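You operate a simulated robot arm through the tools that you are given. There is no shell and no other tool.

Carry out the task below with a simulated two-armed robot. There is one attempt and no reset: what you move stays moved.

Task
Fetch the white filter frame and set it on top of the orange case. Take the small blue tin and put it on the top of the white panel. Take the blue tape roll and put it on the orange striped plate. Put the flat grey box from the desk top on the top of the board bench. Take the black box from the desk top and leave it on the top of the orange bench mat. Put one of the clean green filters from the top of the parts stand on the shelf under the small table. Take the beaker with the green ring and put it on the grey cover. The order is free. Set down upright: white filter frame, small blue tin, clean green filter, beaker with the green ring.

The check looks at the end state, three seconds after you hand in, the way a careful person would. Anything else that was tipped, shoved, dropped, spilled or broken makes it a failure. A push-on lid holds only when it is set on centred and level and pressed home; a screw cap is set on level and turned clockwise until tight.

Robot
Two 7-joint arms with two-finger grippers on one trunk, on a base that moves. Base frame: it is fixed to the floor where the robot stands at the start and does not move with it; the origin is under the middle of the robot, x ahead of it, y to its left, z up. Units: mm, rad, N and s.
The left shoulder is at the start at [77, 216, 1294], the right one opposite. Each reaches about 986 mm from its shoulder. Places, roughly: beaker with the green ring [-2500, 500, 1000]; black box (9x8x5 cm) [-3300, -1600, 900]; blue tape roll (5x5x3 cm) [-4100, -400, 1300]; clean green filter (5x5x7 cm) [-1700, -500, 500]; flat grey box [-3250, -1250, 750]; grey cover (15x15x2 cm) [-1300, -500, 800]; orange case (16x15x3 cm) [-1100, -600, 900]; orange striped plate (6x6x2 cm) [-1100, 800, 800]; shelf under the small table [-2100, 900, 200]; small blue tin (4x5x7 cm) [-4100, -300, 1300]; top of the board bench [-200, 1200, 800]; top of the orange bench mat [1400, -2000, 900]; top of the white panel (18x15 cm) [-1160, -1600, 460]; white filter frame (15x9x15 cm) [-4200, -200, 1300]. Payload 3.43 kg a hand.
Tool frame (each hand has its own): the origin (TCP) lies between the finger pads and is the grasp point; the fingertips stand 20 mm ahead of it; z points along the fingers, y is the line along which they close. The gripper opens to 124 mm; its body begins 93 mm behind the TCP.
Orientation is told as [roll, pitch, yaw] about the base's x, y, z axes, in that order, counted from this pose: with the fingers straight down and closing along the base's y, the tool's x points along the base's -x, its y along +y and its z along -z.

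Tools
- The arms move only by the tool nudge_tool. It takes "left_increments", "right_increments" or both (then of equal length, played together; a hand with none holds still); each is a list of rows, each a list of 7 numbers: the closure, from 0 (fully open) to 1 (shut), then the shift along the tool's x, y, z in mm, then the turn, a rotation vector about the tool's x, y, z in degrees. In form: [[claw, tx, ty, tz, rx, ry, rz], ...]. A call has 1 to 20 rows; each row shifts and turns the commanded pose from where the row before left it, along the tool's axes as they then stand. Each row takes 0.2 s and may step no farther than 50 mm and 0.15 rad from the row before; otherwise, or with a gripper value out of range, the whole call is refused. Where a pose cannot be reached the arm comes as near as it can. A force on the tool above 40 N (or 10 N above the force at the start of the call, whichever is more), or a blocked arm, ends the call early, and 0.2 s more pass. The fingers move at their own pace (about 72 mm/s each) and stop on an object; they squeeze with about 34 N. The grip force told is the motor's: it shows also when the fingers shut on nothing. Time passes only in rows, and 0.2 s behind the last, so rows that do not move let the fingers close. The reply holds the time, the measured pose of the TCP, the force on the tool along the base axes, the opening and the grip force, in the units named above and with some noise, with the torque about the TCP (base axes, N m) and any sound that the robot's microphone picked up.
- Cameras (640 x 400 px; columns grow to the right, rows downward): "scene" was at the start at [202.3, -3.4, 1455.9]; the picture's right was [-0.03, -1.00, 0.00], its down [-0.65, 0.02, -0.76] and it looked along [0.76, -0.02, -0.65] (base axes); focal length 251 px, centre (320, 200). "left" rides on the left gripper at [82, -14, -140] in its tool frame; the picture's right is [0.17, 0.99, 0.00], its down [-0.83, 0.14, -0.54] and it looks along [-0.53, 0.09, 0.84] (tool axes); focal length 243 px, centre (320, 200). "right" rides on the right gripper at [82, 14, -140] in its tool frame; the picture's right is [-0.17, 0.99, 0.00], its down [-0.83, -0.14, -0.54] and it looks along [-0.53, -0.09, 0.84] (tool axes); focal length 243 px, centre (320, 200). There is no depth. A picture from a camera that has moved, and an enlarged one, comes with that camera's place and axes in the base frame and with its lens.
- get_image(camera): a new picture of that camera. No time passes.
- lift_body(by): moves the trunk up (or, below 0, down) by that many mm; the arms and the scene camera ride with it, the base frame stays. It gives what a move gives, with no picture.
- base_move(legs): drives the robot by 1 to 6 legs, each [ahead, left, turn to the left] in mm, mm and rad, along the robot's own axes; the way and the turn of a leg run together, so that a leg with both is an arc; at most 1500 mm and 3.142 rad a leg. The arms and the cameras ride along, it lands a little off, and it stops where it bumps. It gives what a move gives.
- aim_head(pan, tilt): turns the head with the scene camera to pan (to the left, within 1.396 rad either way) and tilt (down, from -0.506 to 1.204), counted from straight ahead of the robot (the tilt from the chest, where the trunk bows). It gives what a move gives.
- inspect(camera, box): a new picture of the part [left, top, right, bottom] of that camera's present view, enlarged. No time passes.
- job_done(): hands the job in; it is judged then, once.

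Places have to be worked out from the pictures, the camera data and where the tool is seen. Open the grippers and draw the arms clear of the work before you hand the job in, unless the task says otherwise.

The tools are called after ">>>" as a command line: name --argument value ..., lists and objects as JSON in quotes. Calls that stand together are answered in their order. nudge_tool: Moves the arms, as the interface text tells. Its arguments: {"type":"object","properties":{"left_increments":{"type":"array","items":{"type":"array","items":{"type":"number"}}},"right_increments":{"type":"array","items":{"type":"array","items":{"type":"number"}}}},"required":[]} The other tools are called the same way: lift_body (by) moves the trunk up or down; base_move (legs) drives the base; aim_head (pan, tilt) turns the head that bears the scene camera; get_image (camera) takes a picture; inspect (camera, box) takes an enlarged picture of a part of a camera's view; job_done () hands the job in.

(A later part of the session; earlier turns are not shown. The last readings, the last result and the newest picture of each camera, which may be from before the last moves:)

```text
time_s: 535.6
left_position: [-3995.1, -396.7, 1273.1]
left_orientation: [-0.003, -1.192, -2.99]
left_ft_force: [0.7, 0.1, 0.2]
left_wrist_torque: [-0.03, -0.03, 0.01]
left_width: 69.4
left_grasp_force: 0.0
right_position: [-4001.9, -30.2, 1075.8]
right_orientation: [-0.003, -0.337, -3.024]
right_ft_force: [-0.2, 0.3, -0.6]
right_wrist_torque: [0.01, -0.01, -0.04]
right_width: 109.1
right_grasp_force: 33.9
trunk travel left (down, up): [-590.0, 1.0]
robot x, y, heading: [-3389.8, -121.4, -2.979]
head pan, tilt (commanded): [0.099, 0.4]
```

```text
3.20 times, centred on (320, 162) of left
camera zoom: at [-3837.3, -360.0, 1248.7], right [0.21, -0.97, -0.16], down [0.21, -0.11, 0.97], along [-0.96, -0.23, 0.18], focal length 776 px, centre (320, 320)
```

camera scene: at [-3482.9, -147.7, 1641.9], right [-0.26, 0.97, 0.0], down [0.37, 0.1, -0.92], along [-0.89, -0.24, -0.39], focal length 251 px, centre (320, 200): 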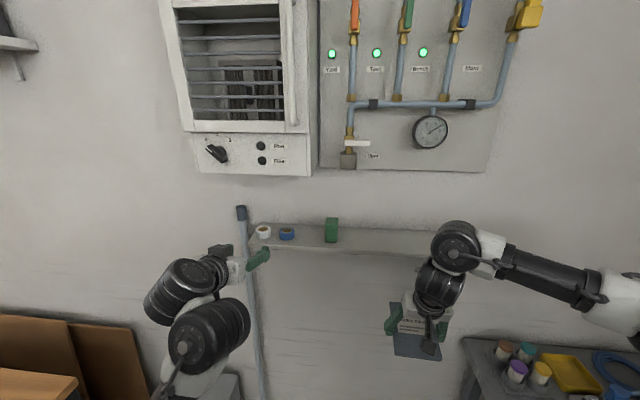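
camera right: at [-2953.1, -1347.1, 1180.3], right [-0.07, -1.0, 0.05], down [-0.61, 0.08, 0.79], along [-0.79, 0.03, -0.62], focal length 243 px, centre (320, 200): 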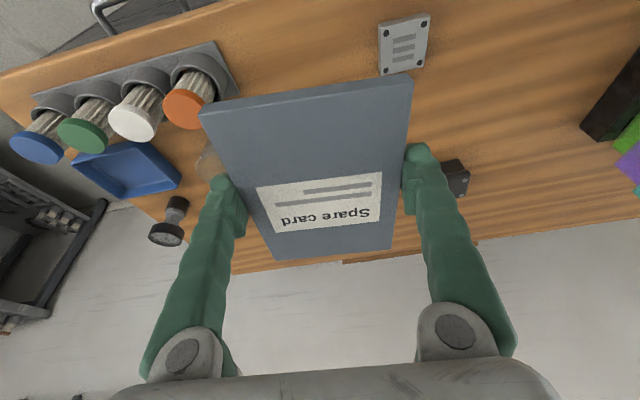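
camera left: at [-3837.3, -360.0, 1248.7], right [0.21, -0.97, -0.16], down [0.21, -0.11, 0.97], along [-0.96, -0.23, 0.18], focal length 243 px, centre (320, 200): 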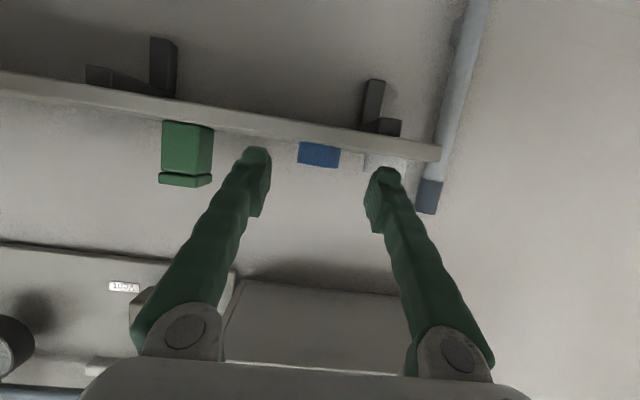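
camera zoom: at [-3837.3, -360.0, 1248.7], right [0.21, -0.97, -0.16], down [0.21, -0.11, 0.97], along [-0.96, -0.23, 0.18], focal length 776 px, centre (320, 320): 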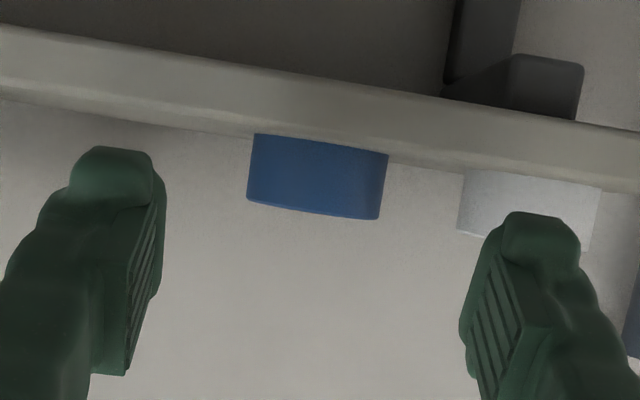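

The white tape is only ≈26 mm from the blue one, so I yaw the hand left ≈28° to place the left finger in front of that gap, then shift right 54.

>>> nudge_tool --left_increments '[[0.44, 0, 0, 0, -6.5, 0, -2.6], [0.44, 0, 0, 0, -6.5, 0, -2.6], [0.44, 0, 0, 0, -6.5, 0, -2.6], [0.44, 0, 0, 0, -6.5, 0, -2.6], [0.44, 0, -27, 0, 0, 0, 0], [0.44, 0, -27, 0, 0, 0, 0]]'

>>> get_image --camera "left"

>>> inspect --camera "left" --box '[220, 80, 420, 205]'

```text
time_s: 537.0
left_position: [-4024.4, -353.2, 1273.9]
left_orientation: [-0.005, -1.192, -2.497]
left_ft_force: [0.4, 0.7, -0.2]
left_wrist_torque: [-0.02, 0.01, 0.03]
left_width: 69.4
left_grasp_force: 0.0
right_position: [-4003.0, -29.6, 1074.6]
right_orientation: [-0.004, -0.338, -3.025]
right_ft_force: [0.6, 0.1, -2.1]
right_wrist_torque: [-0.01, -0.03, 0.01]
right_width: 109.3
right_grasp_force: 34.0
trunk travel left (down, up): [-590.0, 1.0]
robot x, y, heading: [-3387.2, -121.3, -2.975]
head pan, tilt (commanded): [0.099, 0.4]
```

```text
taken
camera left: at [-3904.6, -246.3, 1249.1], right [0.64, -0.76, -0.16], down [0.24, 0.0, 0.97], along [-0.73, -0.66, 0.18], focal length 243 px, centre (320, 200)
```

left: 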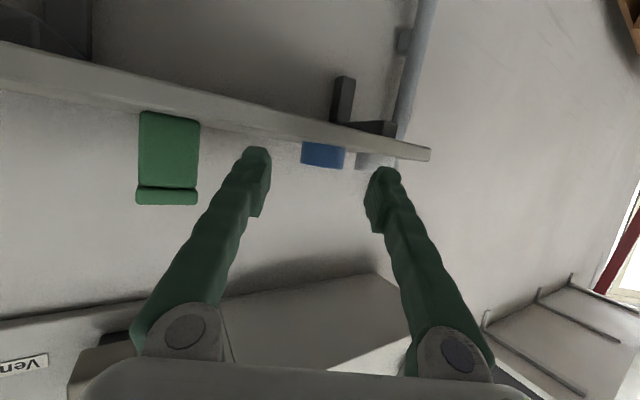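

```text
3.20 times, centred on (320, 142) of left
camera zoom: at [-3904.6, -246.3, 1249.1], right [0.64, -0.76, -0.16], down [0.24, 0.0, 0.97], along [-0.73, -0.66, 0.18], focal length 776 px, centre (320, 384)
```

zoom: 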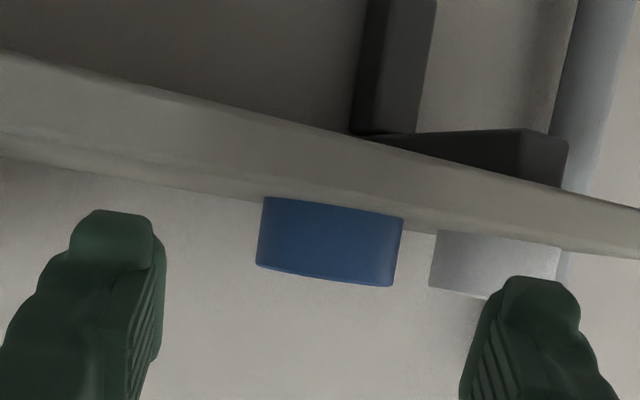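

Tape is 3 mm left of the tool axis and ≈108 mm ahead. I lower 21 mm, shift 3 left, and advance 60 mm.

>>> nudge_tool --left_increments '[[0.44, 19.5, 3, 7.8, 0, 0, 0], [0.44, -11.1, 0, 27.9, 0, 0, 0], [0.44, -11.1, 0, 27.9, 0, 0, 0]]'

>>> inspect --camera "left" --box '[200, 80, 440, 230]'

```text
time_s: 537.5
left_position: [-4024.2, -353.2, 1254.5]
left_orientation: [-0.011, -1.188, -2.509]
left_ft_force: [16.2, 5.2, 6.3]
left_wrist_torque: [0.18, -0.02, -0.63]
left_width: 67.6
left_grasp_force: 0.1
right_position: [-3999.9, -29.0, 1076.3]
right_orientation: [-0.003, -0.341, -3.023]
right_ft_force: [-0.3, -0.5, -1.7]
right_wrist_torque: [0.02, 0.03, 0.01]
right_width: 109.4
right_grasp_force: 33.4
trunk travel left (down, up): [-590.0, 1.0]
robot x, y, heading: [-3387.8, -120.1, -2.976]
head pan, tilt (commanded): [0.099, 0.4]
stopped in row 2 (left hand): the force on the tool passed its limit at 55 N (the readings are from after the stop); the commanded pose is now the measured one
```

```text
2.67 times, centred on (320, 155) of left
camera zoom: at [-3903.1, -248.3, 1229.4], right [0.62, -0.77, -0.16], down [0.24, -0.01, 0.97], along [-0.74, -0.64, 0.18], focal length 647 px, centre (320, 320)
```

zoom: 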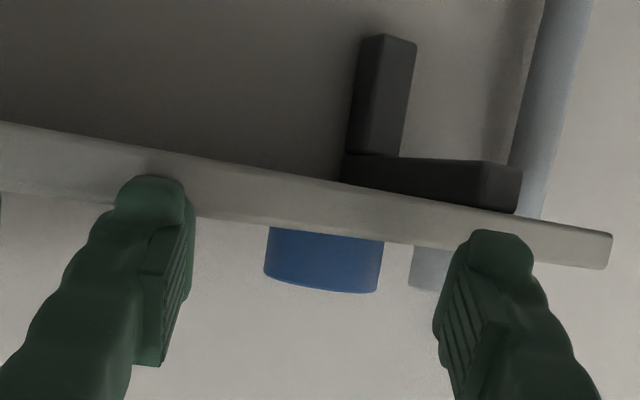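

The fingertip touched the shelf's front edge: the shelf top is a bit higher (~1237) than assumed. I back off 12 mm, raise 10 mm and retry.

>>> nudge_tool --left_increments '[[0.44, 4.4, 0, -11.1, 0, 0, 0], [0.44, -10.2, 0, -4.1, 0, 0, 0], [0.44, 0, 0, 0, 0, 0, 0]]'

>>> get_image --camera "scene"

>>> inspect --camera "left" --box '[200, 80, 440, 230]'

```text
time_s: 538.3
left_position: [-4017.6, -349.9, 1262.9]
left_orientation: [-0.009, -1.186, -2.506]
left_ft_force: [-0.1, 0.5, -0.6]
left_wrist_torque: [0.0, -0.03, 0.01]
left_width: 69.5
left_grasp_force: 0.1
right_position: [-4001.8, -30.7, 1076.5]
right_orientation: [-0.002, -0.338, -3.024]
right_ft_force: [-0.6, 0.4, -1.1]
right_wrist_torque: [0.02, -0.01, 0.0]
right_width: 109.2
right_grasp_force: 34.3
trunk travel left (down, up): [-590.0, 1.0]
robot x, y, heading: [-3390.3, -124.8, -2.984]
head pan, tilt (commanded): [0.099, 0.4]
```

```text
taken
camera scene: at [-3485.7, -148.4, 1641.7], right [-0.26, 0.97, 0.0], down [0.38, 0.1, -0.92], along [-0.89, -0.24, -0.39], focal length 251 px, centre (320, 200)
```

scene: 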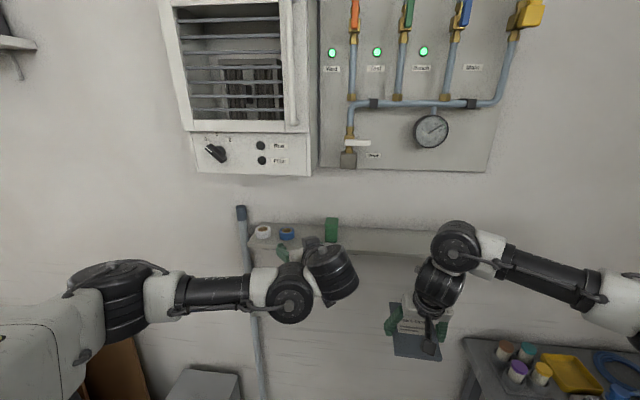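

```text
2.67 times, centred on (320, 155) of left
camera zoom: at [-3896.5, -244.0, 1238.8], right [0.63, -0.76, -0.16], down [0.24, -0.01, 0.97], along [-0.74, -0.65, 0.18], focal length 647 px, centre (320, 320)
```

zoom: 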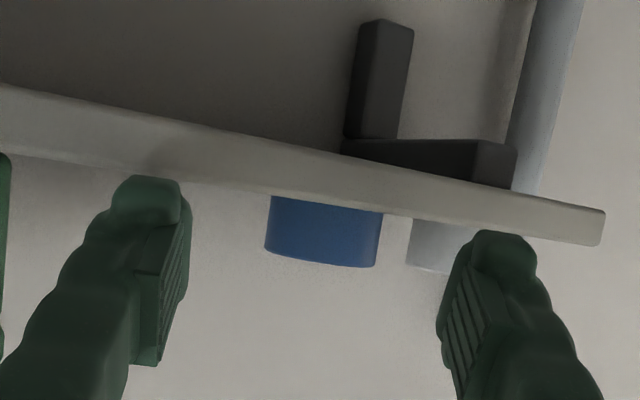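

The fingertip is still at the shelf-edge level; I raise 5 mm more and advance in small steps.

>>> nudge_tool --left_increments '[[0.44, -4.6, 3, -1.9, 0, 0, 0], [0.44, -5.6, 0, 13.9, 0, 0, 0], [0.44, -5.6, 0, 13.9, 0, 0, 0], [0.44, -5.6, 0, 13.9, 0, 0, 0]]'

>>> inspect --camera "left" --box '[200, 80, 440, 230]'

```text
time_s: 539.3
left_position: [-4053.7, -377.2, 1268.7]
left_orientation: [-0.008, -1.186, -2.51]
left_ft_force: [0.5, -0.2, 0.8]
left_wrist_torque: [0.0, 0.01, 0.01]
left_width: 69.4
left_grasp_force: 0.1
right_position: [-4001.3, -32.0, 1075.6]
right_orientation: [-0.005, -0.339, -3.026]
right_ft_force: [0.4, 0.6, -0.3]
right_wrist_torque: [-0.02, -0.02, -0.01]
right_width: 109.4
right_grasp_force: 33.9
trunk travel left (down, up): [-590.0, 1.0]
robot x, y, heading: [-3387.2, -118.0, -2.983]
head pan, tilt (commanded): [0.099, 0.4]
```

```text
2.67 times, centred on (320, 155) of left
camera zoom: at [-3930.9, -272.1, 1243.8], right [0.63, -0.76, -0.16], down [0.24, -0.01, 0.97], along [-0.74, -0.65, 0.18], focal length 647 px, centre (320, 320)
```

zoom: 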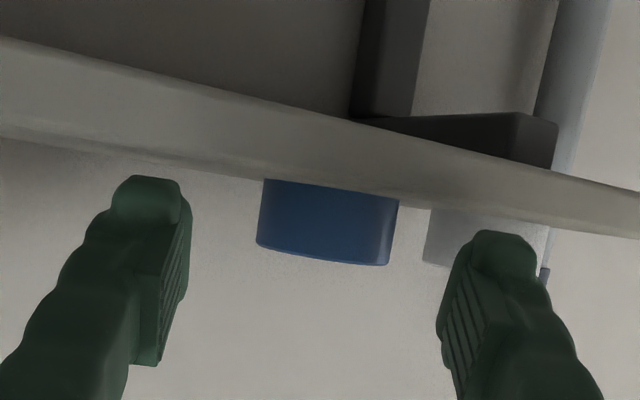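

Now above shelf level. I narrow the opening to 58, correct 2.4 mm left, and advance 55 mm around the tape.

>>> nudge_tool --left_increments '[[0.53, 0, 2.4, 0, 0, 0, 0], [0.53, -6.6, 0, 17, 0, 0, 0], [0.53, -6.6, 0, 17, 0, 0, 0], [0.53, -6.6, 0, 17, 0, 0, 0]]'

>>> inspect --camera "left" --box '[200, 80, 440, 230]'

```text
time_s: 540.3
left_position: [-4097.4, -411.9, 1268.4]
left_orientation: [-0.008, -1.185, -2.51]
left_ft_force: [-0.5, -0.3, -0.2]
left_wrist_torque: [0.01, 0.03, 0.03]
left_width: 58.4
left_grasp_force: 0.1
right_position: [-4002.1, -29.7, 1075.3]
right_orientation: [-0.003, -0.338, -3.024]
right_ft_force: [-0.6, -0.9, -1.7]
right_wrist_torque: [-0.01, 0.0, -0.02]
right_width: 109.3
right_grasp_force: 34.3
trunk travel left (down, up): [-590.0, 1.0]
robot x, y, heading: [-3390.3, -125.2, -2.981]
head pan, tilt (commanded): [0.099, 0.4]
```

```text
2.67 times, centred on (320, 155) of left
camera zoom: at [-3975.1, -306.9, 1243.2], right [0.63, -0.76, -0.16], down [0.24, -0.01, 0.97], along [-0.74, -0.65, 0.18], focal length 647 px, centre (320, 320)
```

zoom: 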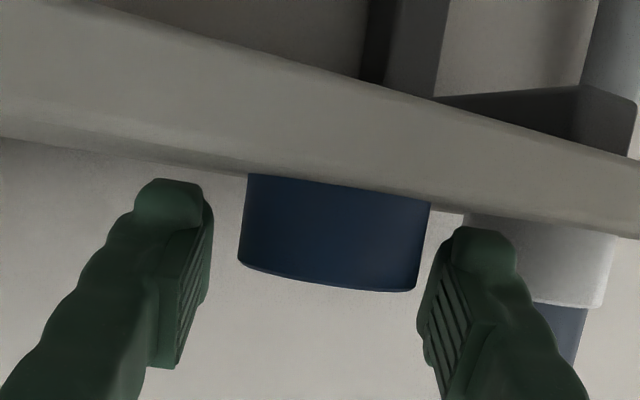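

The tape is between the fingers (centre ≈6 mm ahead of the TCP). I shift 3 mm left and close.

>>> nudge_tool --left_increments '[[0.53, 0, 3, 0, 0, 0, 0], [0.7, 0, 0, 0, 0, 0, 0], [1, 0, 0, 0, 0, 0, 0], [1, 0, 0, 0, 0, 0, 0]]'

>>> inspect --camera "left" --box '[200, 80, 440, 230]'

```text
time_s: 541.3
left_position: [-4095.2, -414.0, 1267.7]
left_orientation: [-0.01, -1.187, -2.508]
left_ft_force: [-0.7, -0.2, 1.1]
left_wrist_torque: [-0.01, 0.01, -0.03]
left_width: 42.3
left_grasp_force: 34.1
right_position: [-4003.4, -31.1, 1075.7]
right_orientation: [-0.004, -0.338, -3.024]
right_ft_force: [0.0, 0.6, -1.0]
right_wrist_torque: [0.01, -0.02, 0.02]
right_width: 109.3
right_grasp_force: 34.3
trunk travel left (down, up): [-590.0, 1.0]
robot x, y, heading: [-3390.8, -124.8, -2.982]
head pan, tilt (commanded): [0.099, 0.4]
```

```text
2.67 times, centred on (320, 155) of left
camera zoom: at [-3972.7, -308.9, 1243.0], right [0.63, -0.76, -0.16], down [0.24, -0.01, 0.97], along [-0.74, -0.65, 0.18], focal length 647 px, centre (320, 320)
```

zoom: 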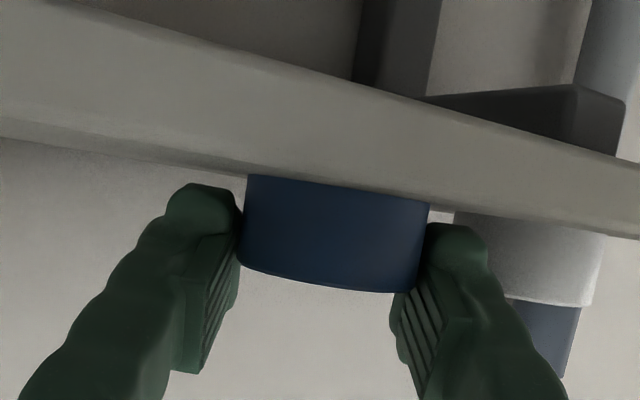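

Gripped (42 mm). I lift 20 mm and pull back 120 mm.

>>> nudge_tool --left_increments '[[1, -9.3, 0, -3.7, 0, 0, 0], [1, -9.3, 0, -3.7, 0, 0, 0], [1, 11.2, 0, -27.8, 0, 0, 0], [1, 15, 0, -37, 0, 0, 0], [1, 15, 0, -37, 0, 0, 0], [1, 5, 0, -12, 0, 0, 0]]'

>>> get_image --camera "left"

>>> get_image --camera "scene"

```text
time_s: 542.7
left_position: [-3996.2, -343.0, 1285.6]
left_orientation: [-0.009, -1.186, -2.509]
left_ft_force: [0.5, 0.0, -0.9]
left_wrist_torque: [-0.01, 0.02, -0.02]
left_width: 42.1
left_grasp_force: 34.0
right_position: [-4003.0, -30.5, 1074.6]
right_orientation: [-0.004, -0.339, -3.024]
right_ft_force: [0.3, 0.1, -0.6]
right_wrist_torque: [-0.02, -0.03, 0.0]
right_width: 109.2
right_grasp_force: 34.2
trunk travel left (down, up): [-590.0, 1.0]
robot x, y, heading: [-3387.9, -122.8, -2.985]
head pan, tilt (commanded): [0.099, 0.4]
```

```text
taken
camera left: at [-3873.6, -237.8, 1261.4], right [0.63, -0.76, -0.16], down [0.24, -0.01, 0.97], along [-0.74, -0.65, 0.18], focal length 243 px, centre (320, 200)
```

left: 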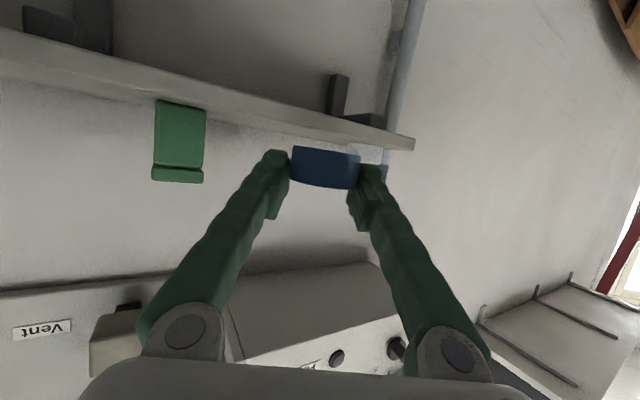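

```text
taken
camera scene: at [-3485.6, -148.1, 1641.7], right [-0.26, 0.97, 0.0], down [0.38, 0.1, -0.92], along [-0.89, -0.24, -0.39], focal length 251 px, centre (320, 200)
```

scene: 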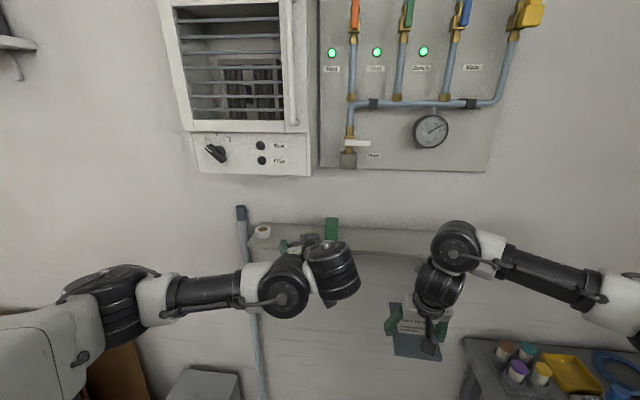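

The tape is in hand; green tin and white tape undisturbed. I back away, shift left for turning clearance, and turn right to face the bench row (+y).

>>> base_move --legs '[[-790, 0, 0], [0, 235, 0], [0, 0, -1.58]]'

>>> aim_head --pan -0.3 --tilt 0.6

>>> get_image --camera "scene"

```text
time_s: 556.4
left_position: [-2791.7, 378.5, 1286.2]
left_orientation: [-0.008, -1.184, 2.203]
left_ft_force: [0.1, 0.3, -0.2]
left_wrist_torque: [-0.02, -0.01, 0.0]
left_width: 41.7
left_grasp_force: 33.8
right_position: [-2479.3, 386.0, 1075.6]
right_orientation: [-0.004, -0.336, 1.689]
right_ft_force: [0.9, 0.6, -0.9]
right_wrist_torque: [-0.01, -0.01, 0.0]
right_width: 108.8
right_grasp_force: 34.4
trunk travel left (down, up): [-590.0, 1.0]
robot x, y, heading: [-2570.2, -230.7, 1.736]
head pan, tilt (commanded): [0.099, 0.4]
```

```text
time_s: 557.3
left_position: [-2791.2, 378.5, 1284.2]
left_orientation: [-0.009, -1.185, 2.206]
left_ft_force: [-0.1, 0.0, -0.1]
left_wrist_torque: [0.01, -0.05, 0.01]
left_width: 41.7
left_grasp_force: 33.8
right_position: [-2479.8, 385.4, 1074.8]
right_orientation: [-0.004, -0.34, 1.688]
right_ft_force: [-0.2, -0.6, -1.6]
right_wrist_torque: [-0.02, 0.04, 0.0]
right_width: 108.9
right_grasp_force: 33.6
trunk travel left (down, up): [-590.0, 1.0]
robot x, y, heading: [-2570.9, -231.2, 1.735]
head pan, tilt (commanded): [-0.3, 0.6]
```

```text
taken
camera scene: at [-2559.4, -135.5, 1623.5], right [0.99, -0.14, 0.0], down [-0.08, -0.56, -0.83], along [0.11, 0.82, -0.56], focal length 251 px, centre (320, 200)
```

scene: 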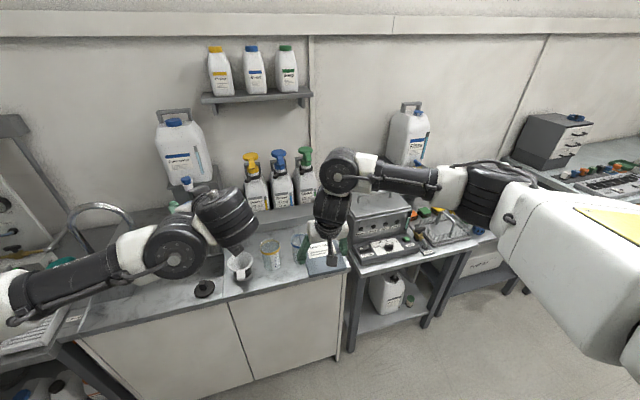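

Clear. I strafe right along the corridor to the plate's table.

>>> base_move --legs '[[0, 0, -0.015], [0, -1450, 0]]'

>>> aim_head --pan 0 --tilt 0.8

>>> get_image --camera "scene"

```text
time_s: 577.1
left_position: [-1357.0, 598.9, 1286.9]
left_orientation: [-0.009, -1.185, 2.201]
left_ft_force: [-0.3, -0.6, -0.1]
left_wrist_torque: [0.01, 0.01, -0.05]
left_width: 39.7
left_grasp_force: 34.2
right_position: [-1045.0, 605.6, 1076.6]
right_orientation: [-0.004, -0.339, 1.688]
right_ft_force: [0.0, 0.3, -0.5]
right_wrist_torque: [-0.01, 0.01, 0.02]
right_width: 109.1
right_grasp_force: 34.3
trunk travel left (down, up): [-590.0, 1.0]
robot x, y, heading: [-1139.2, -9.5, 1.725]
head pan, tilt (commanded): [-0.3, 0.6]
```

```text
time_s: 577.9
left_position: [-1356.3, 599.9, 1285.8]
left_orientation: [-0.008, -1.185, 2.202]
left_ft_force: [0.3, 0.1, 0.1]
left_wrist_torque: [0.0, -0.01, 0.01]
left_width: 39.8
left_grasp_force: 34.4
right_position: [-1043.7, 605.1, 1075.3]
right_orientation: [-0.002, -0.338, 1.686]
right_ft_force: [0.5, 0.3, -0.8]
right_wrist_torque: [-0.02, 0.01, -0.03]
right_width: 108.9
right_grasp_force: 33.9
trunk travel left (down, up): [-590.0, 1.0]
robot x, y, heading: [-1137.3, -8.4, 1.73]
head pan, tilt (commanded): [0.0, 0.799]
```

```text
taken
camera scene: at [-1151.6, 76.9, 1606.7], right [0.99, 0.16, 0.0], down [0.11, -0.71, -0.7], along [-0.11, 0.69, -0.72], focal length 251 px, centre (320, 200)
```

scene: 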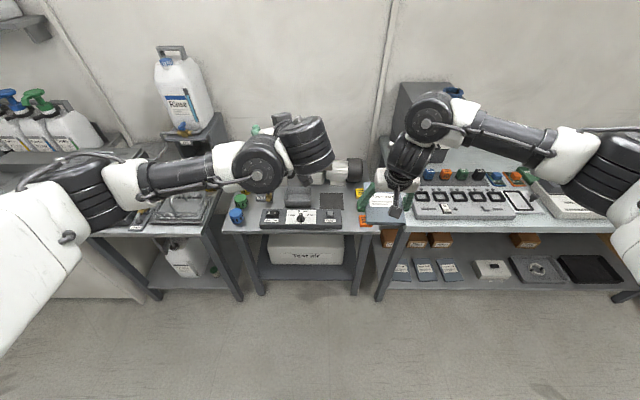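

I zoom in on the coloured plates at the right end of the test table.

>>> inspect --camera "scene" --box '[230, 150, 430, 260]'

>>> get_image --camera "right"

```text
3.20 times, centred on (330, 205) of scene
camera zoom: at [-1151.6, 76.9, 1606.7], right [0.99, 0.16, 0.0], down [0.11, -0.71, -0.7], along [-0.11, 0.69, -0.72], focal length 803 px, centre (288, 184)
```

zoom: 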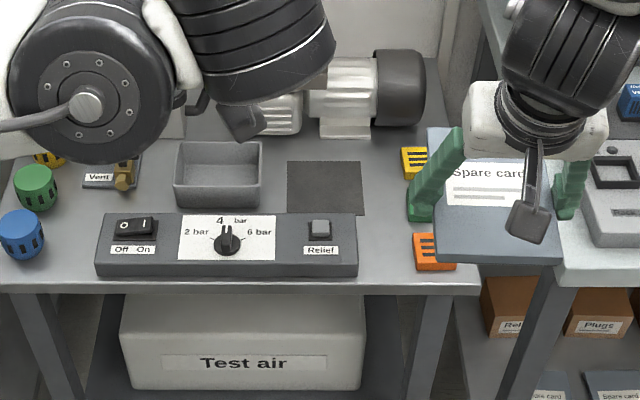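

```text
taken
camera right: at [-1043.6, 480.9, 1179.9], right [-1.0, 0.04, 0.05], down [0.07, 0.62, 0.78], along [0.0, 0.79, -0.62], focal length 243 px, centre (320, 200)
```

right: 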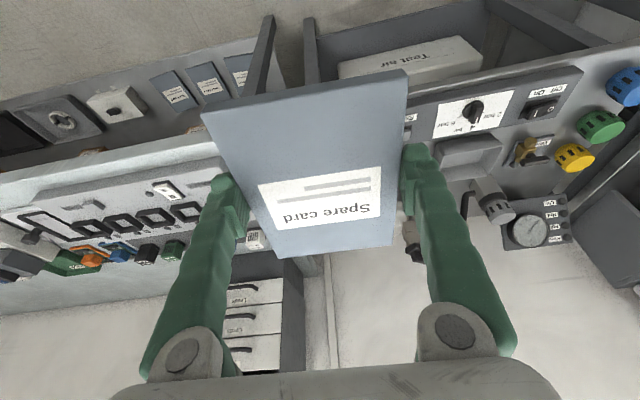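

The orange striped plate is at ≈(-1068,753), near the table's front-right corner. I strafe right 330 and ahead 80, so that the left hand lines up with it, then yaw the left hand straight.

>>> base_move --legs '[[80, -330, 0]]'

>>> nudge_tool --left_increments '[[1, 0, 0, 0, 6.4, 0, 2.6], [1, 0, 0, 0, 6.4, 0, 2.6], [1, 0, 0, 0, 6.4, 0, 2.6], [1, 0, 0, 0, 6.4, 0, 2.6]]'

>>> get_image --camera "scene"

>>> get_image --camera "left"

```text
time_s: 582.8
left_position: [-1042.6, 729.5, 1286.5]
left_orientation: [-0.009, -1.184, 2.201]
left_ft_force: [-0.8, -0.3, -1.1]
left_wrist_torque: [-0.01, -0.02, 0.0]
left_width: 39.9
left_grasp_force: 33.9
right_position: [-730.0, 733.4, 1075.1]
right_orientation: [-0.005, -0.338, 1.683]
right_ft_force: [-0.1, -0.6, -1.4]
right_wrist_torque: [-0.02, -0.01, -0.04]
right_width: 108.9
right_grasp_force: 33.8
trunk travel left (down, up): [-590.0, 1.0]
robot x, y, heading: [-823.5, 120.9, 1.725]
head pan, tilt (commanded): [0.0, 0.799]
```

```text
time_s: 583.8
left_position: [-1042.6, 728.8, 1285.4]
left_orientation: [-0.008, -1.189, 1.715]
left_ft_force: [-0.8, -0.1, 0.0]
left_wrist_torque: [-0.04, -0.01, -0.03]
left_width: 39.6
left_grasp_force: 34.1
right_position: [-730.3, 734.3, 1076.1]
right_orientation: [-0.006, -0.339, 1.682]
right_ft_force: [0.0, 0.1, -1.0]
right_wrist_torque: [0.01, 0.0, -0.01]
right_width: 108.8
right_grasp_force: 33.9
trunk travel left (down, up): [-590.0, 1.0]
robot x, y, heading: [-823.8, 120.6, 1.726]
head pan, tilt (commanded): [0.0, 0.799]
```

```text
taken
camera scene: at [-839.2, 205.3, 1606.6], right [0.99, 0.16, 0.0], down [0.11, -0.71, -0.7], along [-0.11, 0.69, -0.72], focal length 251 px, centre (320, 200)
```

scene: 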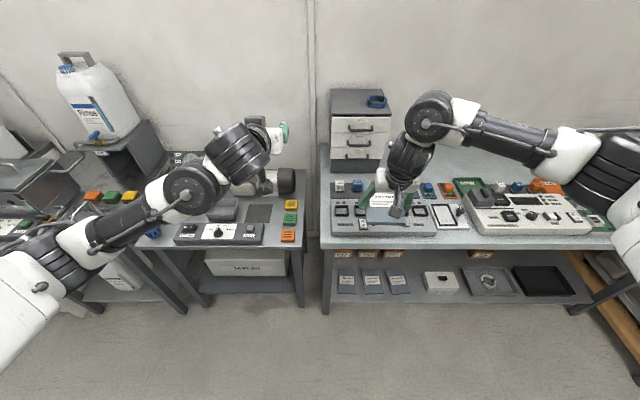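

```text
taken
camera left: at [-1007.6, 571.3, 1260.8], right [-0.97, -0.19, -0.16], down [-0.12, -0.21, 0.97], along [-0.22, 0.96, 0.18], focal length 243 px, centre (320, 200)
```

left: 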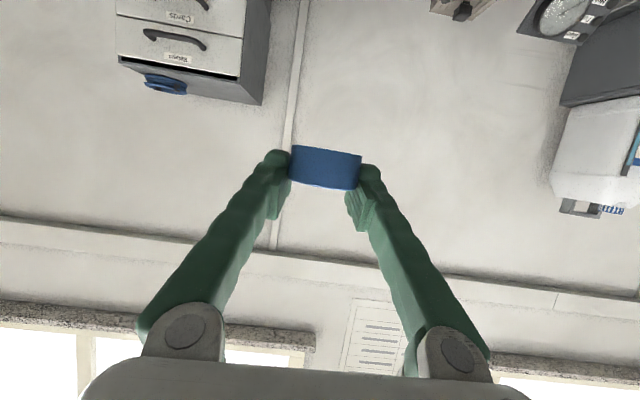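

The three plates are visible; I zoom to locate the orange one from this view.

>>> inspect --camera "scene" --box '[240, 185, 340, 255]'

```text
5.71 times, centred on (290, 220) of scene
camera zoom: at [-839.2, 205.3, 1606.6], right [0.99, 0.16, 0.0], down [0.11, -0.71, -0.7], along [-0.11, 0.69, -0.72], focal length 1434 px, centre (491, 86)
```

zoom: 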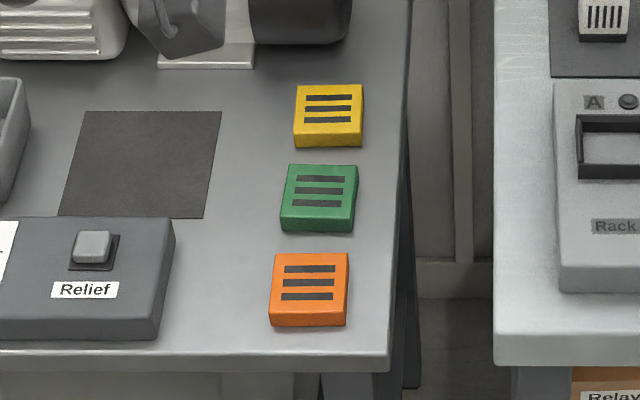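

Combining both views the plate is at ≈(-1060,787), top z≈775–790. I lower the left hand 150 mm and look with its camera.

>>> nudge_tool --left_increments '[[1, 34.8, 0, 14, 0, 0, 0], [1, 34.8, 0, 14, 0, 0, 0], [1, 34.8, 0, 14, 0, 0, 0], [1, 34.8, 0, 14, 0, 0, 0]]'

>>> get_image --camera "scene"

>>> get_image --camera "left"

```text
time_s: 584.8
left_position: [-1041.9, 729.9, 1134.2]
left_orientation: [-0.009, -1.186, 1.715]
left_ft_force: [0.0, 0.2, 0.4]
left_wrist_torque: [-0.05, 0.03, -0.02]
left_width: 39.6
left_grasp_force: 34.2
right_position: [-729.4, 735.2, 1074.8]
right_orientation: [-0.003, -0.338, 1.682]
right_ft_force: [-0.2, 0.3, -1.8]
right_wrist_torque: [-0.02, 0.01, 0.0]
right_width: 108.9
right_grasp_force: 34.0
trunk travel left (down, up): [-590.0, 1.0]
robot x, y, heading: [-824.6, 118.4, 1.726]
head pan, tilt (commanded): [0.0, 0.799]
```

```text
taken
camera scene: at [-838.4, 206.6, 1606.5], right [0.99, 0.16, 0.0], down [0.11, -0.71, -0.7], along [-0.11, 0.69, -0.72], focal length 251 px, centre (320, 200)
```

scene: 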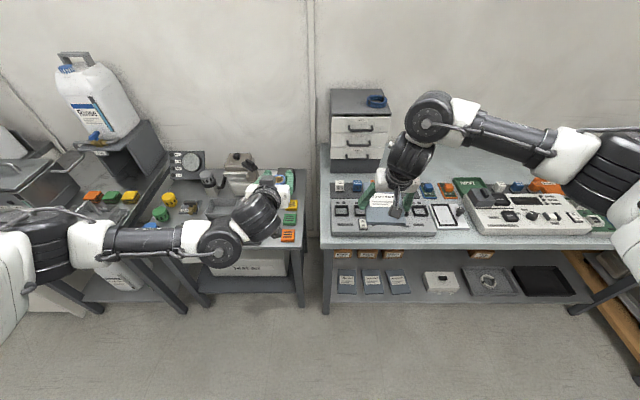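

```text
taken
camera left: at [-1006.2, 572.6, 1109.3], right [-0.97, -0.2, -0.16], down [-0.11, -0.21, 0.97], along [-0.22, 0.96, 0.18], focal length 243 px, centre (320, 200)
```

left: 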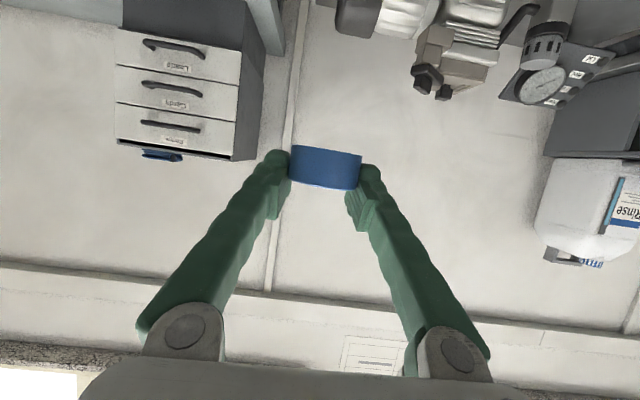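

Forearm and elbow remain in front of the tables. Lower another 190 mm.

>>> nudge_tool --left_increments '[[1, 35.2, 0, 14.2, 0, 0, 0], [1, 35.2, 0, 14.2, 0, 0, 0], [1, 35.2, 0, 14.2, 0, 0, 0], [1, 35.2, 0, 14.2, 0, 0, 0], [1, 35.2, 0, 14.2, 0, 0, 0]]'

>>> get_image --camera "scene"

>>> get_image --camera "left"

```text
time_s: 586.0
left_position: [-1038.9, 730.2, 945.2]
left_orientation: [-0.005, -1.188, 1.71]
left_ft_force: [0.2, 0.8, 0.0]
left_wrist_torque: [-0.05, -0.01, 0.0]
left_width: 39.6
left_grasp_force: 34.2
right_position: [-728.9, 735.0, 1074.9]
right_orientation: [-0.003, -0.338, 1.684]
right_ft_force: [0.7, -0.6, 0.7]
right_wrist_torque: [0.01, 0.01, 0.05]
right_width: 108.9
right_grasp_force: 34.0
trunk travel left (down, up): [-590.0, 1.0]
robot x, y, heading: [-822.7, 121.9, 1.724]
head pan, tilt (commanded): [0.0, 0.799]
```

```text
taken
camera scene: at [-837.6, 205.8, 1606.6], right [0.99, 0.16, 0.0], down [0.11, -0.71, -0.7], along [-0.11, 0.69, -0.72], focal length 251 px, centre (320, 200)
```

scene: 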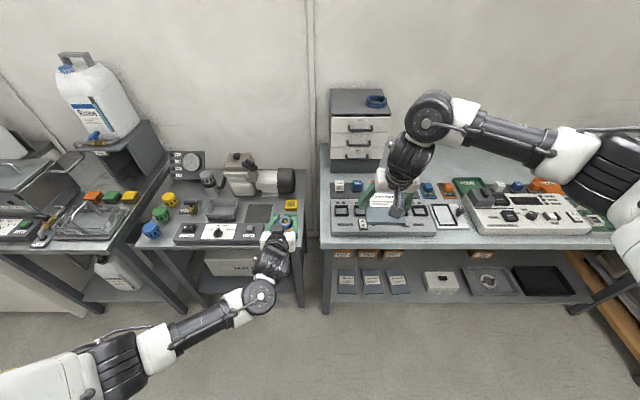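

```text
taken
camera left: at [-1004.6, 572.7, 921.1], right [-0.97, -0.2, -0.15], down [-0.11, -0.21, 0.97], along [-0.22, 0.96, 0.18], focal length 243 px, centre (320, 200)
```

left: 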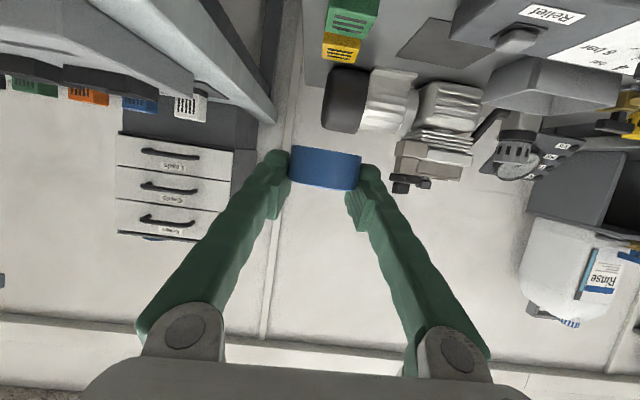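

Plate ≈(-1063,787), top ≈770. I move the left hand ahead 58 and left 16 at this height, then check.

>>> nudge_tool --left_increments '[[1, -10.8, 8, 26.8, 0, 0, 0], [1, -10.8, 8, 26.8, 0, 0, 0]]'

>>> inspect --camera "scene" --box '[230, 180, 350, 260]'

>>> get_image --camera "left"

```text
time_s: 586.6
left_position: [-1061.8, 786.1, 946.4]
left_orientation: [-0.005, -1.187, 1.714]
left_ft_force: [-1.1, 0.3, 0.2]
left_wrist_torque: [-0.02, 0.0, -0.01]
left_width: 39.4
left_grasp_force: 34.1
right_position: [-728.8, 733.2, 1075.8]
right_orientation: [-0.004, -0.34, 1.684]
right_ft_force: [0.3, 0.2, -0.5]
right_wrist_torque: [0.0, 0.02, 0.03]
right_width: 108.8
right_grasp_force: 33.7
trunk travel left (down, up): [-590.0, 1.0]
robot x, y, heading: [-822.7, 121.9, 1.728]
head pan, tilt (commanded): [0.0, 0.799]
```

```text
5.00 times, centred on (290, 220) of scene
camera zoom: at [-837.6, 207.0, 1606.6], right [0.99, 0.16, 0.0], down [0.11, -0.71, -0.7], along [-0.11, 0.69, -0.72], focal length 1254 px, centre (470, 100)
```

zoom: 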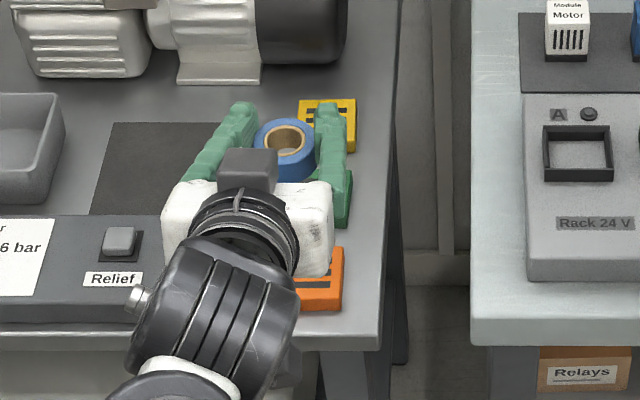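

```text
taken
camera left: at [-1027.2, 629.4, 921.6], right [-0.97, -0.2, -0.16], down [-0.11, -0.21, 0.97], along [-0.22, 0.96, 0.18], focal length 243 px, centre (320, 200)
```

left: 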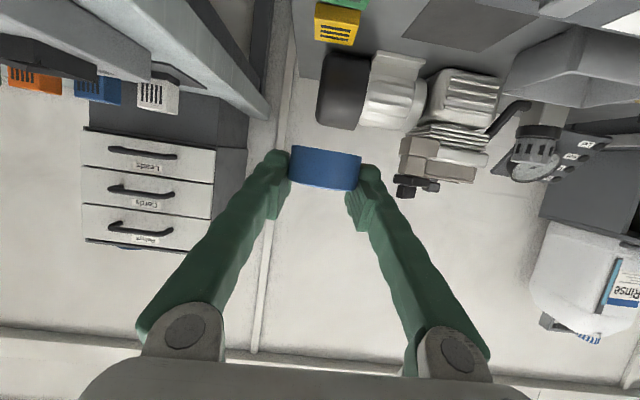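

Plate refined to (-1063,789), top ≈771; tape is right above it. I descend 110 mm.

>>> nudge_tool --left_increments '[[1, 33, 0, 16.3, 0, 0, 0], [1, 34.1, 0, 13.8, 0, 0, 0], [1, 34.1, 0, 13.8, 0, 0, 0]]'

>>> inspect --camera "scene" --box '[230, 180, 350, 260]'

>>> get_image --camera "left"

```text
time_s: 587.4
left_position: [-1063.6, 787.2, 837.5]
left_orientation: [-0.005, -1.186, 1.711]
left_ft_force: [0.2, 0.4, -0.3]
left_wrist_torque: [0.03, -0.02, -0.02]
left_width: 39.5
left_grasp_force: 33.3
right_position: [-730.0, 733.6, 1075.3]
right_orientation: [-0.004, -0.339, 1.684]
right_ft_force: [-0.9, 0.2, -1.2]
right_wrist_torque: [-0.01, 0.0, 0.02]
right_width: 108.7
right_grasp_force: 33.8
trunk travel left (down, up): [-590.0, 1.0]
robot x, y, heading: [-827.2, 121.4, 1.727]
head pan, tilt (commanded): [0.0, 0.799]
```

```text
5.00 times, centred on (290, 220) of scene
camera zoom: at [-837.7, 206.8, 1606.6], right [0.99, 0.16, 0.0], down [0.11, -0.71, -0.7], along [-0.11, 0.69, -0.72], focal length 1254 px, centre (470, 100)
```

zoom: 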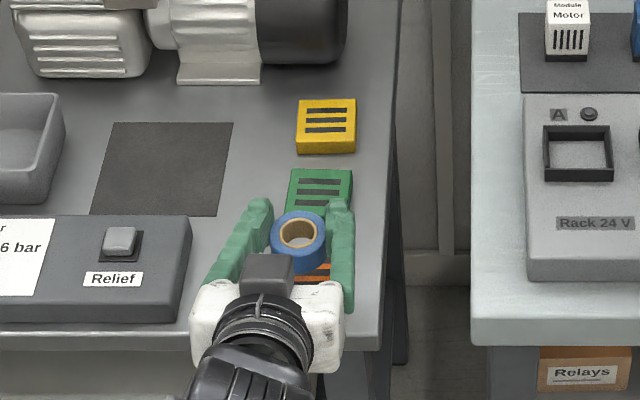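

```text
taken
camera left: at [-1028.9, 630.7, 812.0], right [-0.97, -0.2, -0.16], down [-0.11, -0.21, 0.97], along [-0.22, 0.96, 0.18], focal length 243 px, centre (320, 200)
```

left: 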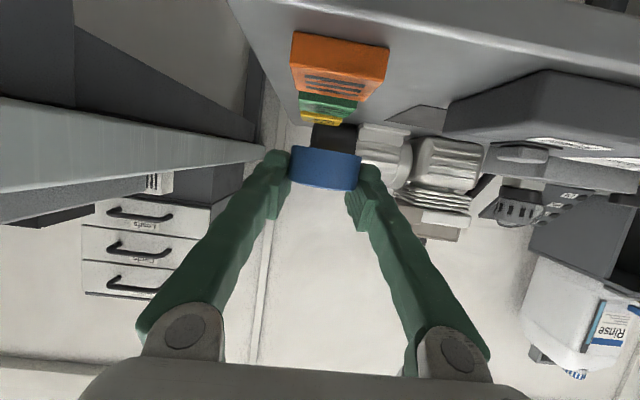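

The left camera now sees the orange plate; I zoom for exact alignment.

>>> inspect --camera "left" --box '[240, 20, 420, 200]'

```text
2.22 times, centred on (330, 110) of left
camera zoom: at [-1028.9, 630.7, 812.0], right [-0.97, -0.2, -0.16], down [-0.11, -0.21, 0.97], along [-0.22, 0.96, 0.18], focal length 539 px, centre (298, 400)
```

zoom: 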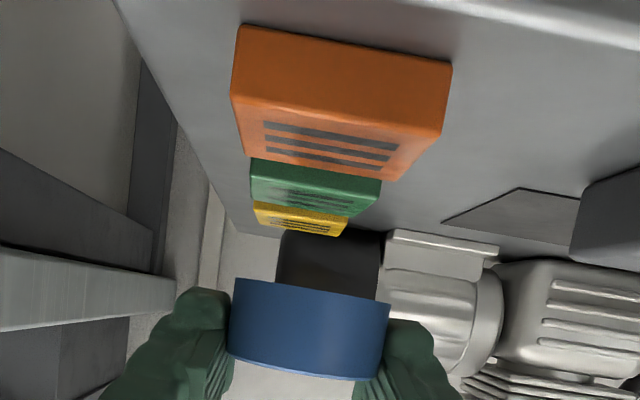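

The tape should go ≈9 mm further ahead. I apply that and descend 25 mm, then compare tape and plate directly in the wrist view.

>>> nudge_tool --left_increments '[[1, -3.4, -1, 8.3, 0, 0, 0], [1, 11.6, 0, 4.7, 0, 0, 0], [1, 11.6, 0, 4.7, 0, 0, 0]]'

>>> inspect --camera "left" --box '[240, 60, 420, 200]'

>>> inspect --camera "scene" --box '[250, 200, 330, 260]'

```text
time_s: 588.2
left_position: [-1063.3, 796.1, 813.3]
left_orientation: [-0.007, -1.187, 1.711]
left_ft_force: [-0.3, 0.4, 0.2]
left_wrist_torque: [0.01, 0.0, -0.03]
left_width: 39.8
left_grasp_force: 33.9
right_position: [-729.6, 735.4, 1075.1]
right_orientation: [-0.004, -0.338, 1.683]
right_ft_force: [0.2, 0.0, -1.7]
right_wrist_torque: [-0.01, 0.01, 0.01]
right_width: 109.0
right_grasp_force: 34.7
trunk travel left (down, up): [-590.0, 1.0]
robot x, y, heading: [-824.0, 120.2, 1.726]
head pan, tilt (commanded): [0.0, 0.799]
```

```text
2.86 times, centred on (330, 130) of left
camera zoom: at [-1028.8, 639.0, 787.3], right [-0.97, -0.2, -0.16], down [-0.11, -0.21, 0.97], along [-0.22, 0.96, 0.18], focal length 693 px, centre (291, 400)
```

zoom: 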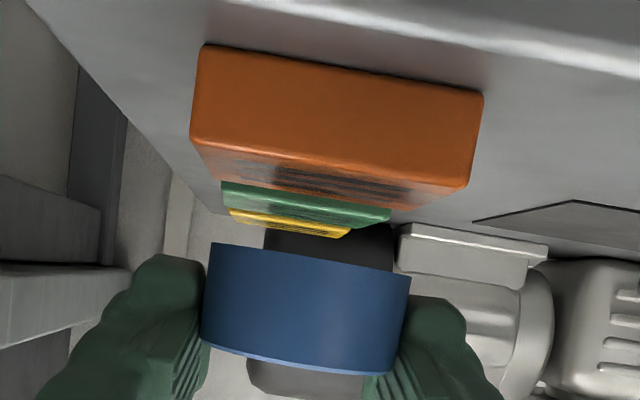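

```text
6.67 times, centred on (290, 230) of scene
camera zoom: at [-837.7, 206.6, 1606.6], right [0.99, 0.16, 0.0], down [0.11, -0.71, -0.7], along [-0.11, 0.69, -0.72], focal length 1673 px, centre (520, 0)
```

zoom: 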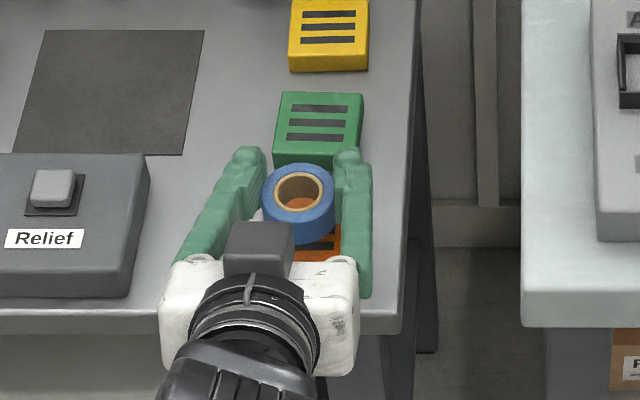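

Through the tape's hole the orange plate is visible beneath; alignment is within a few mm. I shift 2 mm right and lower 10 mm, then feel for contact.

>>> nudge_tool --left_increments '[[1, 4.6, -2, 1.9, 0, 0, 0], [1, 4.6, 0, 1.9, 0, 0, 0], [1, 0, 0, 0, 0, 0, 0]]'

>>> inspect --camera "left" --box '[240, 60, 420, 200]'

>>> inspect --camera "scene" --box '[250, 200, 330, 260]'

```text
time_s: 589.0
left_position: [-1062.0, 795.5, 801.2]
left_orientation: [-0.005, -1.174, 1.702]
left_ft_force: [0.0, -1.0, -0.6]
left_wrist_torque: [0.05, -0.02, -0.02]
left_width: 39.7
left_grasp_force: 33.8
right_position: [-728.9, 734.4, 1075.3]
right_orientation: [-0.002, -0.338, 1.683]
right_ft_force: [-0.5, 0.4, -0.7]
right_wrist_torque: [0.0, -0.02, 0.02]
right_width: 109.1
right_grasp_force: 33.4
trunk travel left (down, up): [-590.0, 1.0]
robot x, y, heading: [-824.7, 117.5, 1.725]
head pan, tilt (commanded): [0.0, 0.799]
```

```text
2.86 times, centred on (330, 130) of left
camera zoom: at [-1027.5, 637.1, 777.8], right [-0.97, -0.19, -0.15], down [-0.12, -0.19, 0.97], along [-0.22, 0.96, 0.16], focal length 693 px, centre (291, 400)
```

zoom: 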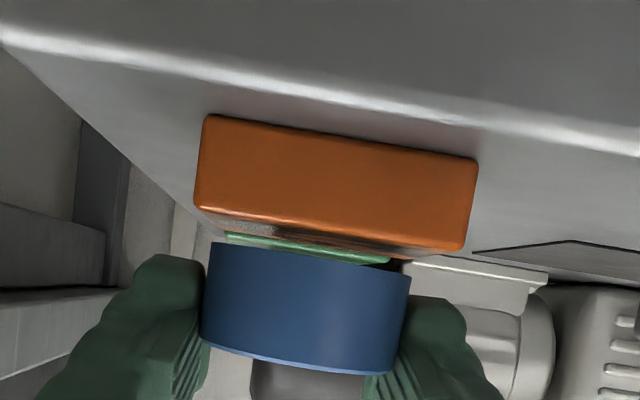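

```text
6.67 times, centred on (290, 230) of scene
camera zoom: at [-838.3, 205.8, 1606.6], right [0.99, 0.16, 0.0], down [0.11, -0.71, -0.7], along [-0.11, 0.69, -0.72], focal length 1673 px, centre (520, 0)
```

zoom: 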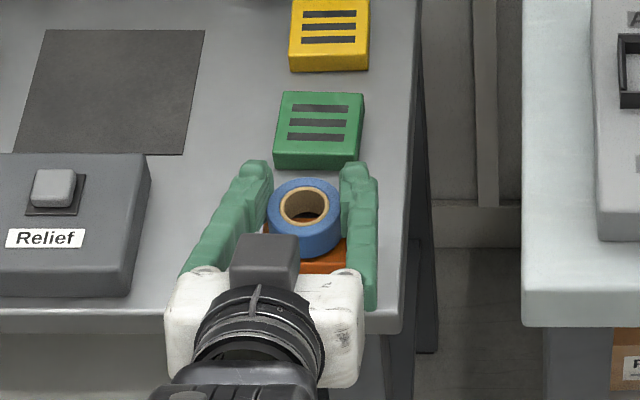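

Aligned within ~2 mm by the scene view. I lower in 2 mm steps.

>>> nudge_tool --left_increments '[[1, 1.86, 0, 0.75, 0, 0, 0], [1, 1.86, 0, 0.75, 0, 0, 0], [1, 0, 0, 0, 0, 0, 0]]'

>>> inspect --camera "left" --box '[240, 60, 420, 200]'

```text
time_s: 589.8
left_position: [-1065.6, 795.2, 799.6]
left_orientation: [0.176, -1.192, 1.485]
left_ft_force: [-0.1, 0.3, 0.4]
left_wrist_torque: [0.03, 0.01, 0.01]
left_width: 39.7
left_grasp_force: 34.1
left hand out of reach, approached as far as the arm can: row 1
right_position: [-730.1, 735.1, 1074.6]
right_orientation: [-0.004, -0.338, 1.684]
right_ft_force: [0.1, 0.4, -1.3]
right_wrist_torque: [0.0, -0.02, -0.02]
right_width: 108.9
right_grasp_force: 33.7
trunk travel left (down, up): [-590.0, 1.0]
robot x, y, heading: [-824.4, 116.3, 1.719]
head pan, tilt (commanded): [0.0, 0.799]
```

```text
2.86 times, centred on (330, 130) of left
camera zoom: at [-1041.1, 636.6, 772.9], right [-0.99, -0.14, -0.09], down [-0.06, -0.21, 0.98], along [-0.15, 0.97, 0.2], focal length 693 px, centre (291, 400)
```

zoom: 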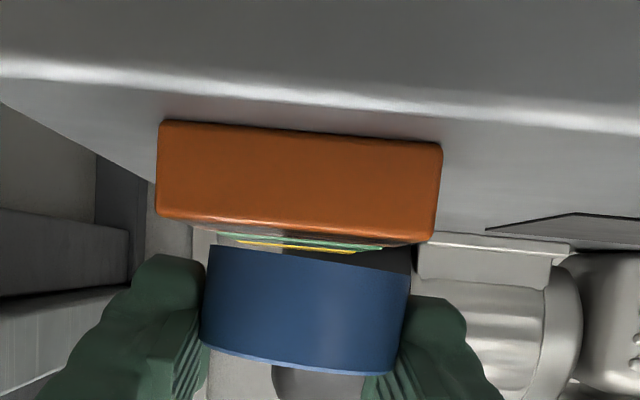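

The left arm reached its limit and twisted slightly. I raise it 35 mm, re-level, and lower the trunk 30 mm to gain reach.

>>> nudge_tool --left_increments '[[1, -16.2, 0, -6.5, 0, 0, 0], [1, -16.2, 0, -6.5, 0, 0, 0], [1, 0, 0, 0, -1, 0, -2.4], [1, 0, 0, 0, -1, 0, -2.4]]'

>>> lift_body --by -30

>>> get_image --camera "scene"

```text
time_s: 590.8
left_position: [-1063.8, 792.3, 833.4]
left_orientation: [-0.178, -1.18, 1.936]
left_ft_force: [0.1, 0.4, -0.7]
left_wrist_torque: [0.0, 0.04, -0.01]
left_width: 39.9
left_grasp_force: 33.8
right_position: [-729.4, 733.3, 1075.9]
right_orientation: [-0.003, -0.341, 1.683]
right_ft_force: [-0.5, -0.2, -1.2]
right_wrist_torque: [-0.02, -0.01, 0.0]
right_width: 108.8
right_grasp_force: 34.2
trunk travel left (down, up): [-590.0, 1.0]
robot x, y, heading: [-824.0, 122.9, 1.726]
head pan, tilt (commanded): [0.0, 0.799]
```

```text
time_s: 591.6
left_position: [-1063.3, 794.9, 805.6]
left_orientation: [-0.178, -1.18, 1.936]
left_ft_force: [-0.1, 0.2, 0.7]
left_wrist_torque: [-0.06, -0.04, -0.02]
left_width: 39.5
left_grasp_force: 34.0
right_position: [-730.5, 733.8, 1047.3]
right_orientation: [-0.002, -0.342, 1.683]
right_ft_force: [0.3, -0.9, -1.9]
right_wrist_torque: [-0.04, -0.02, 0.01]
right_width: 109.1
right_grasp_force: 33.8
trunk travel left (down, up): [-560.0, 31.0]
robot x, y, heading: [-826.7, 120.8, 1.725]
head pan, tilt (commanded): [0.0, 0.799]
```

```text
taken
camera scene: at [-844.4, 243.9, 1577.3], right [0.99, 0.16, 0.0], down [0.11, -0.71, -0.7], along [-0.11, 0.69, -0.72], focal length 251 px, centre (320, 200)
```

scene: 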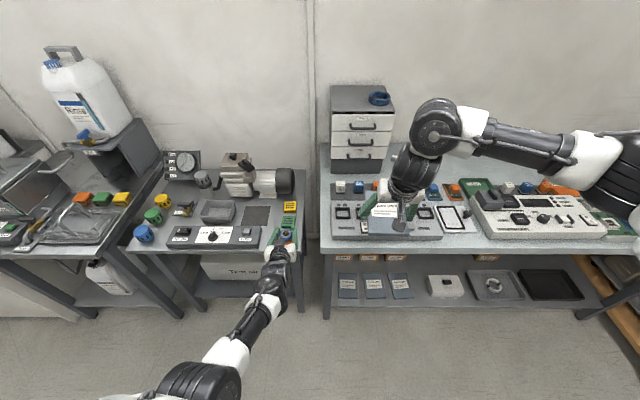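

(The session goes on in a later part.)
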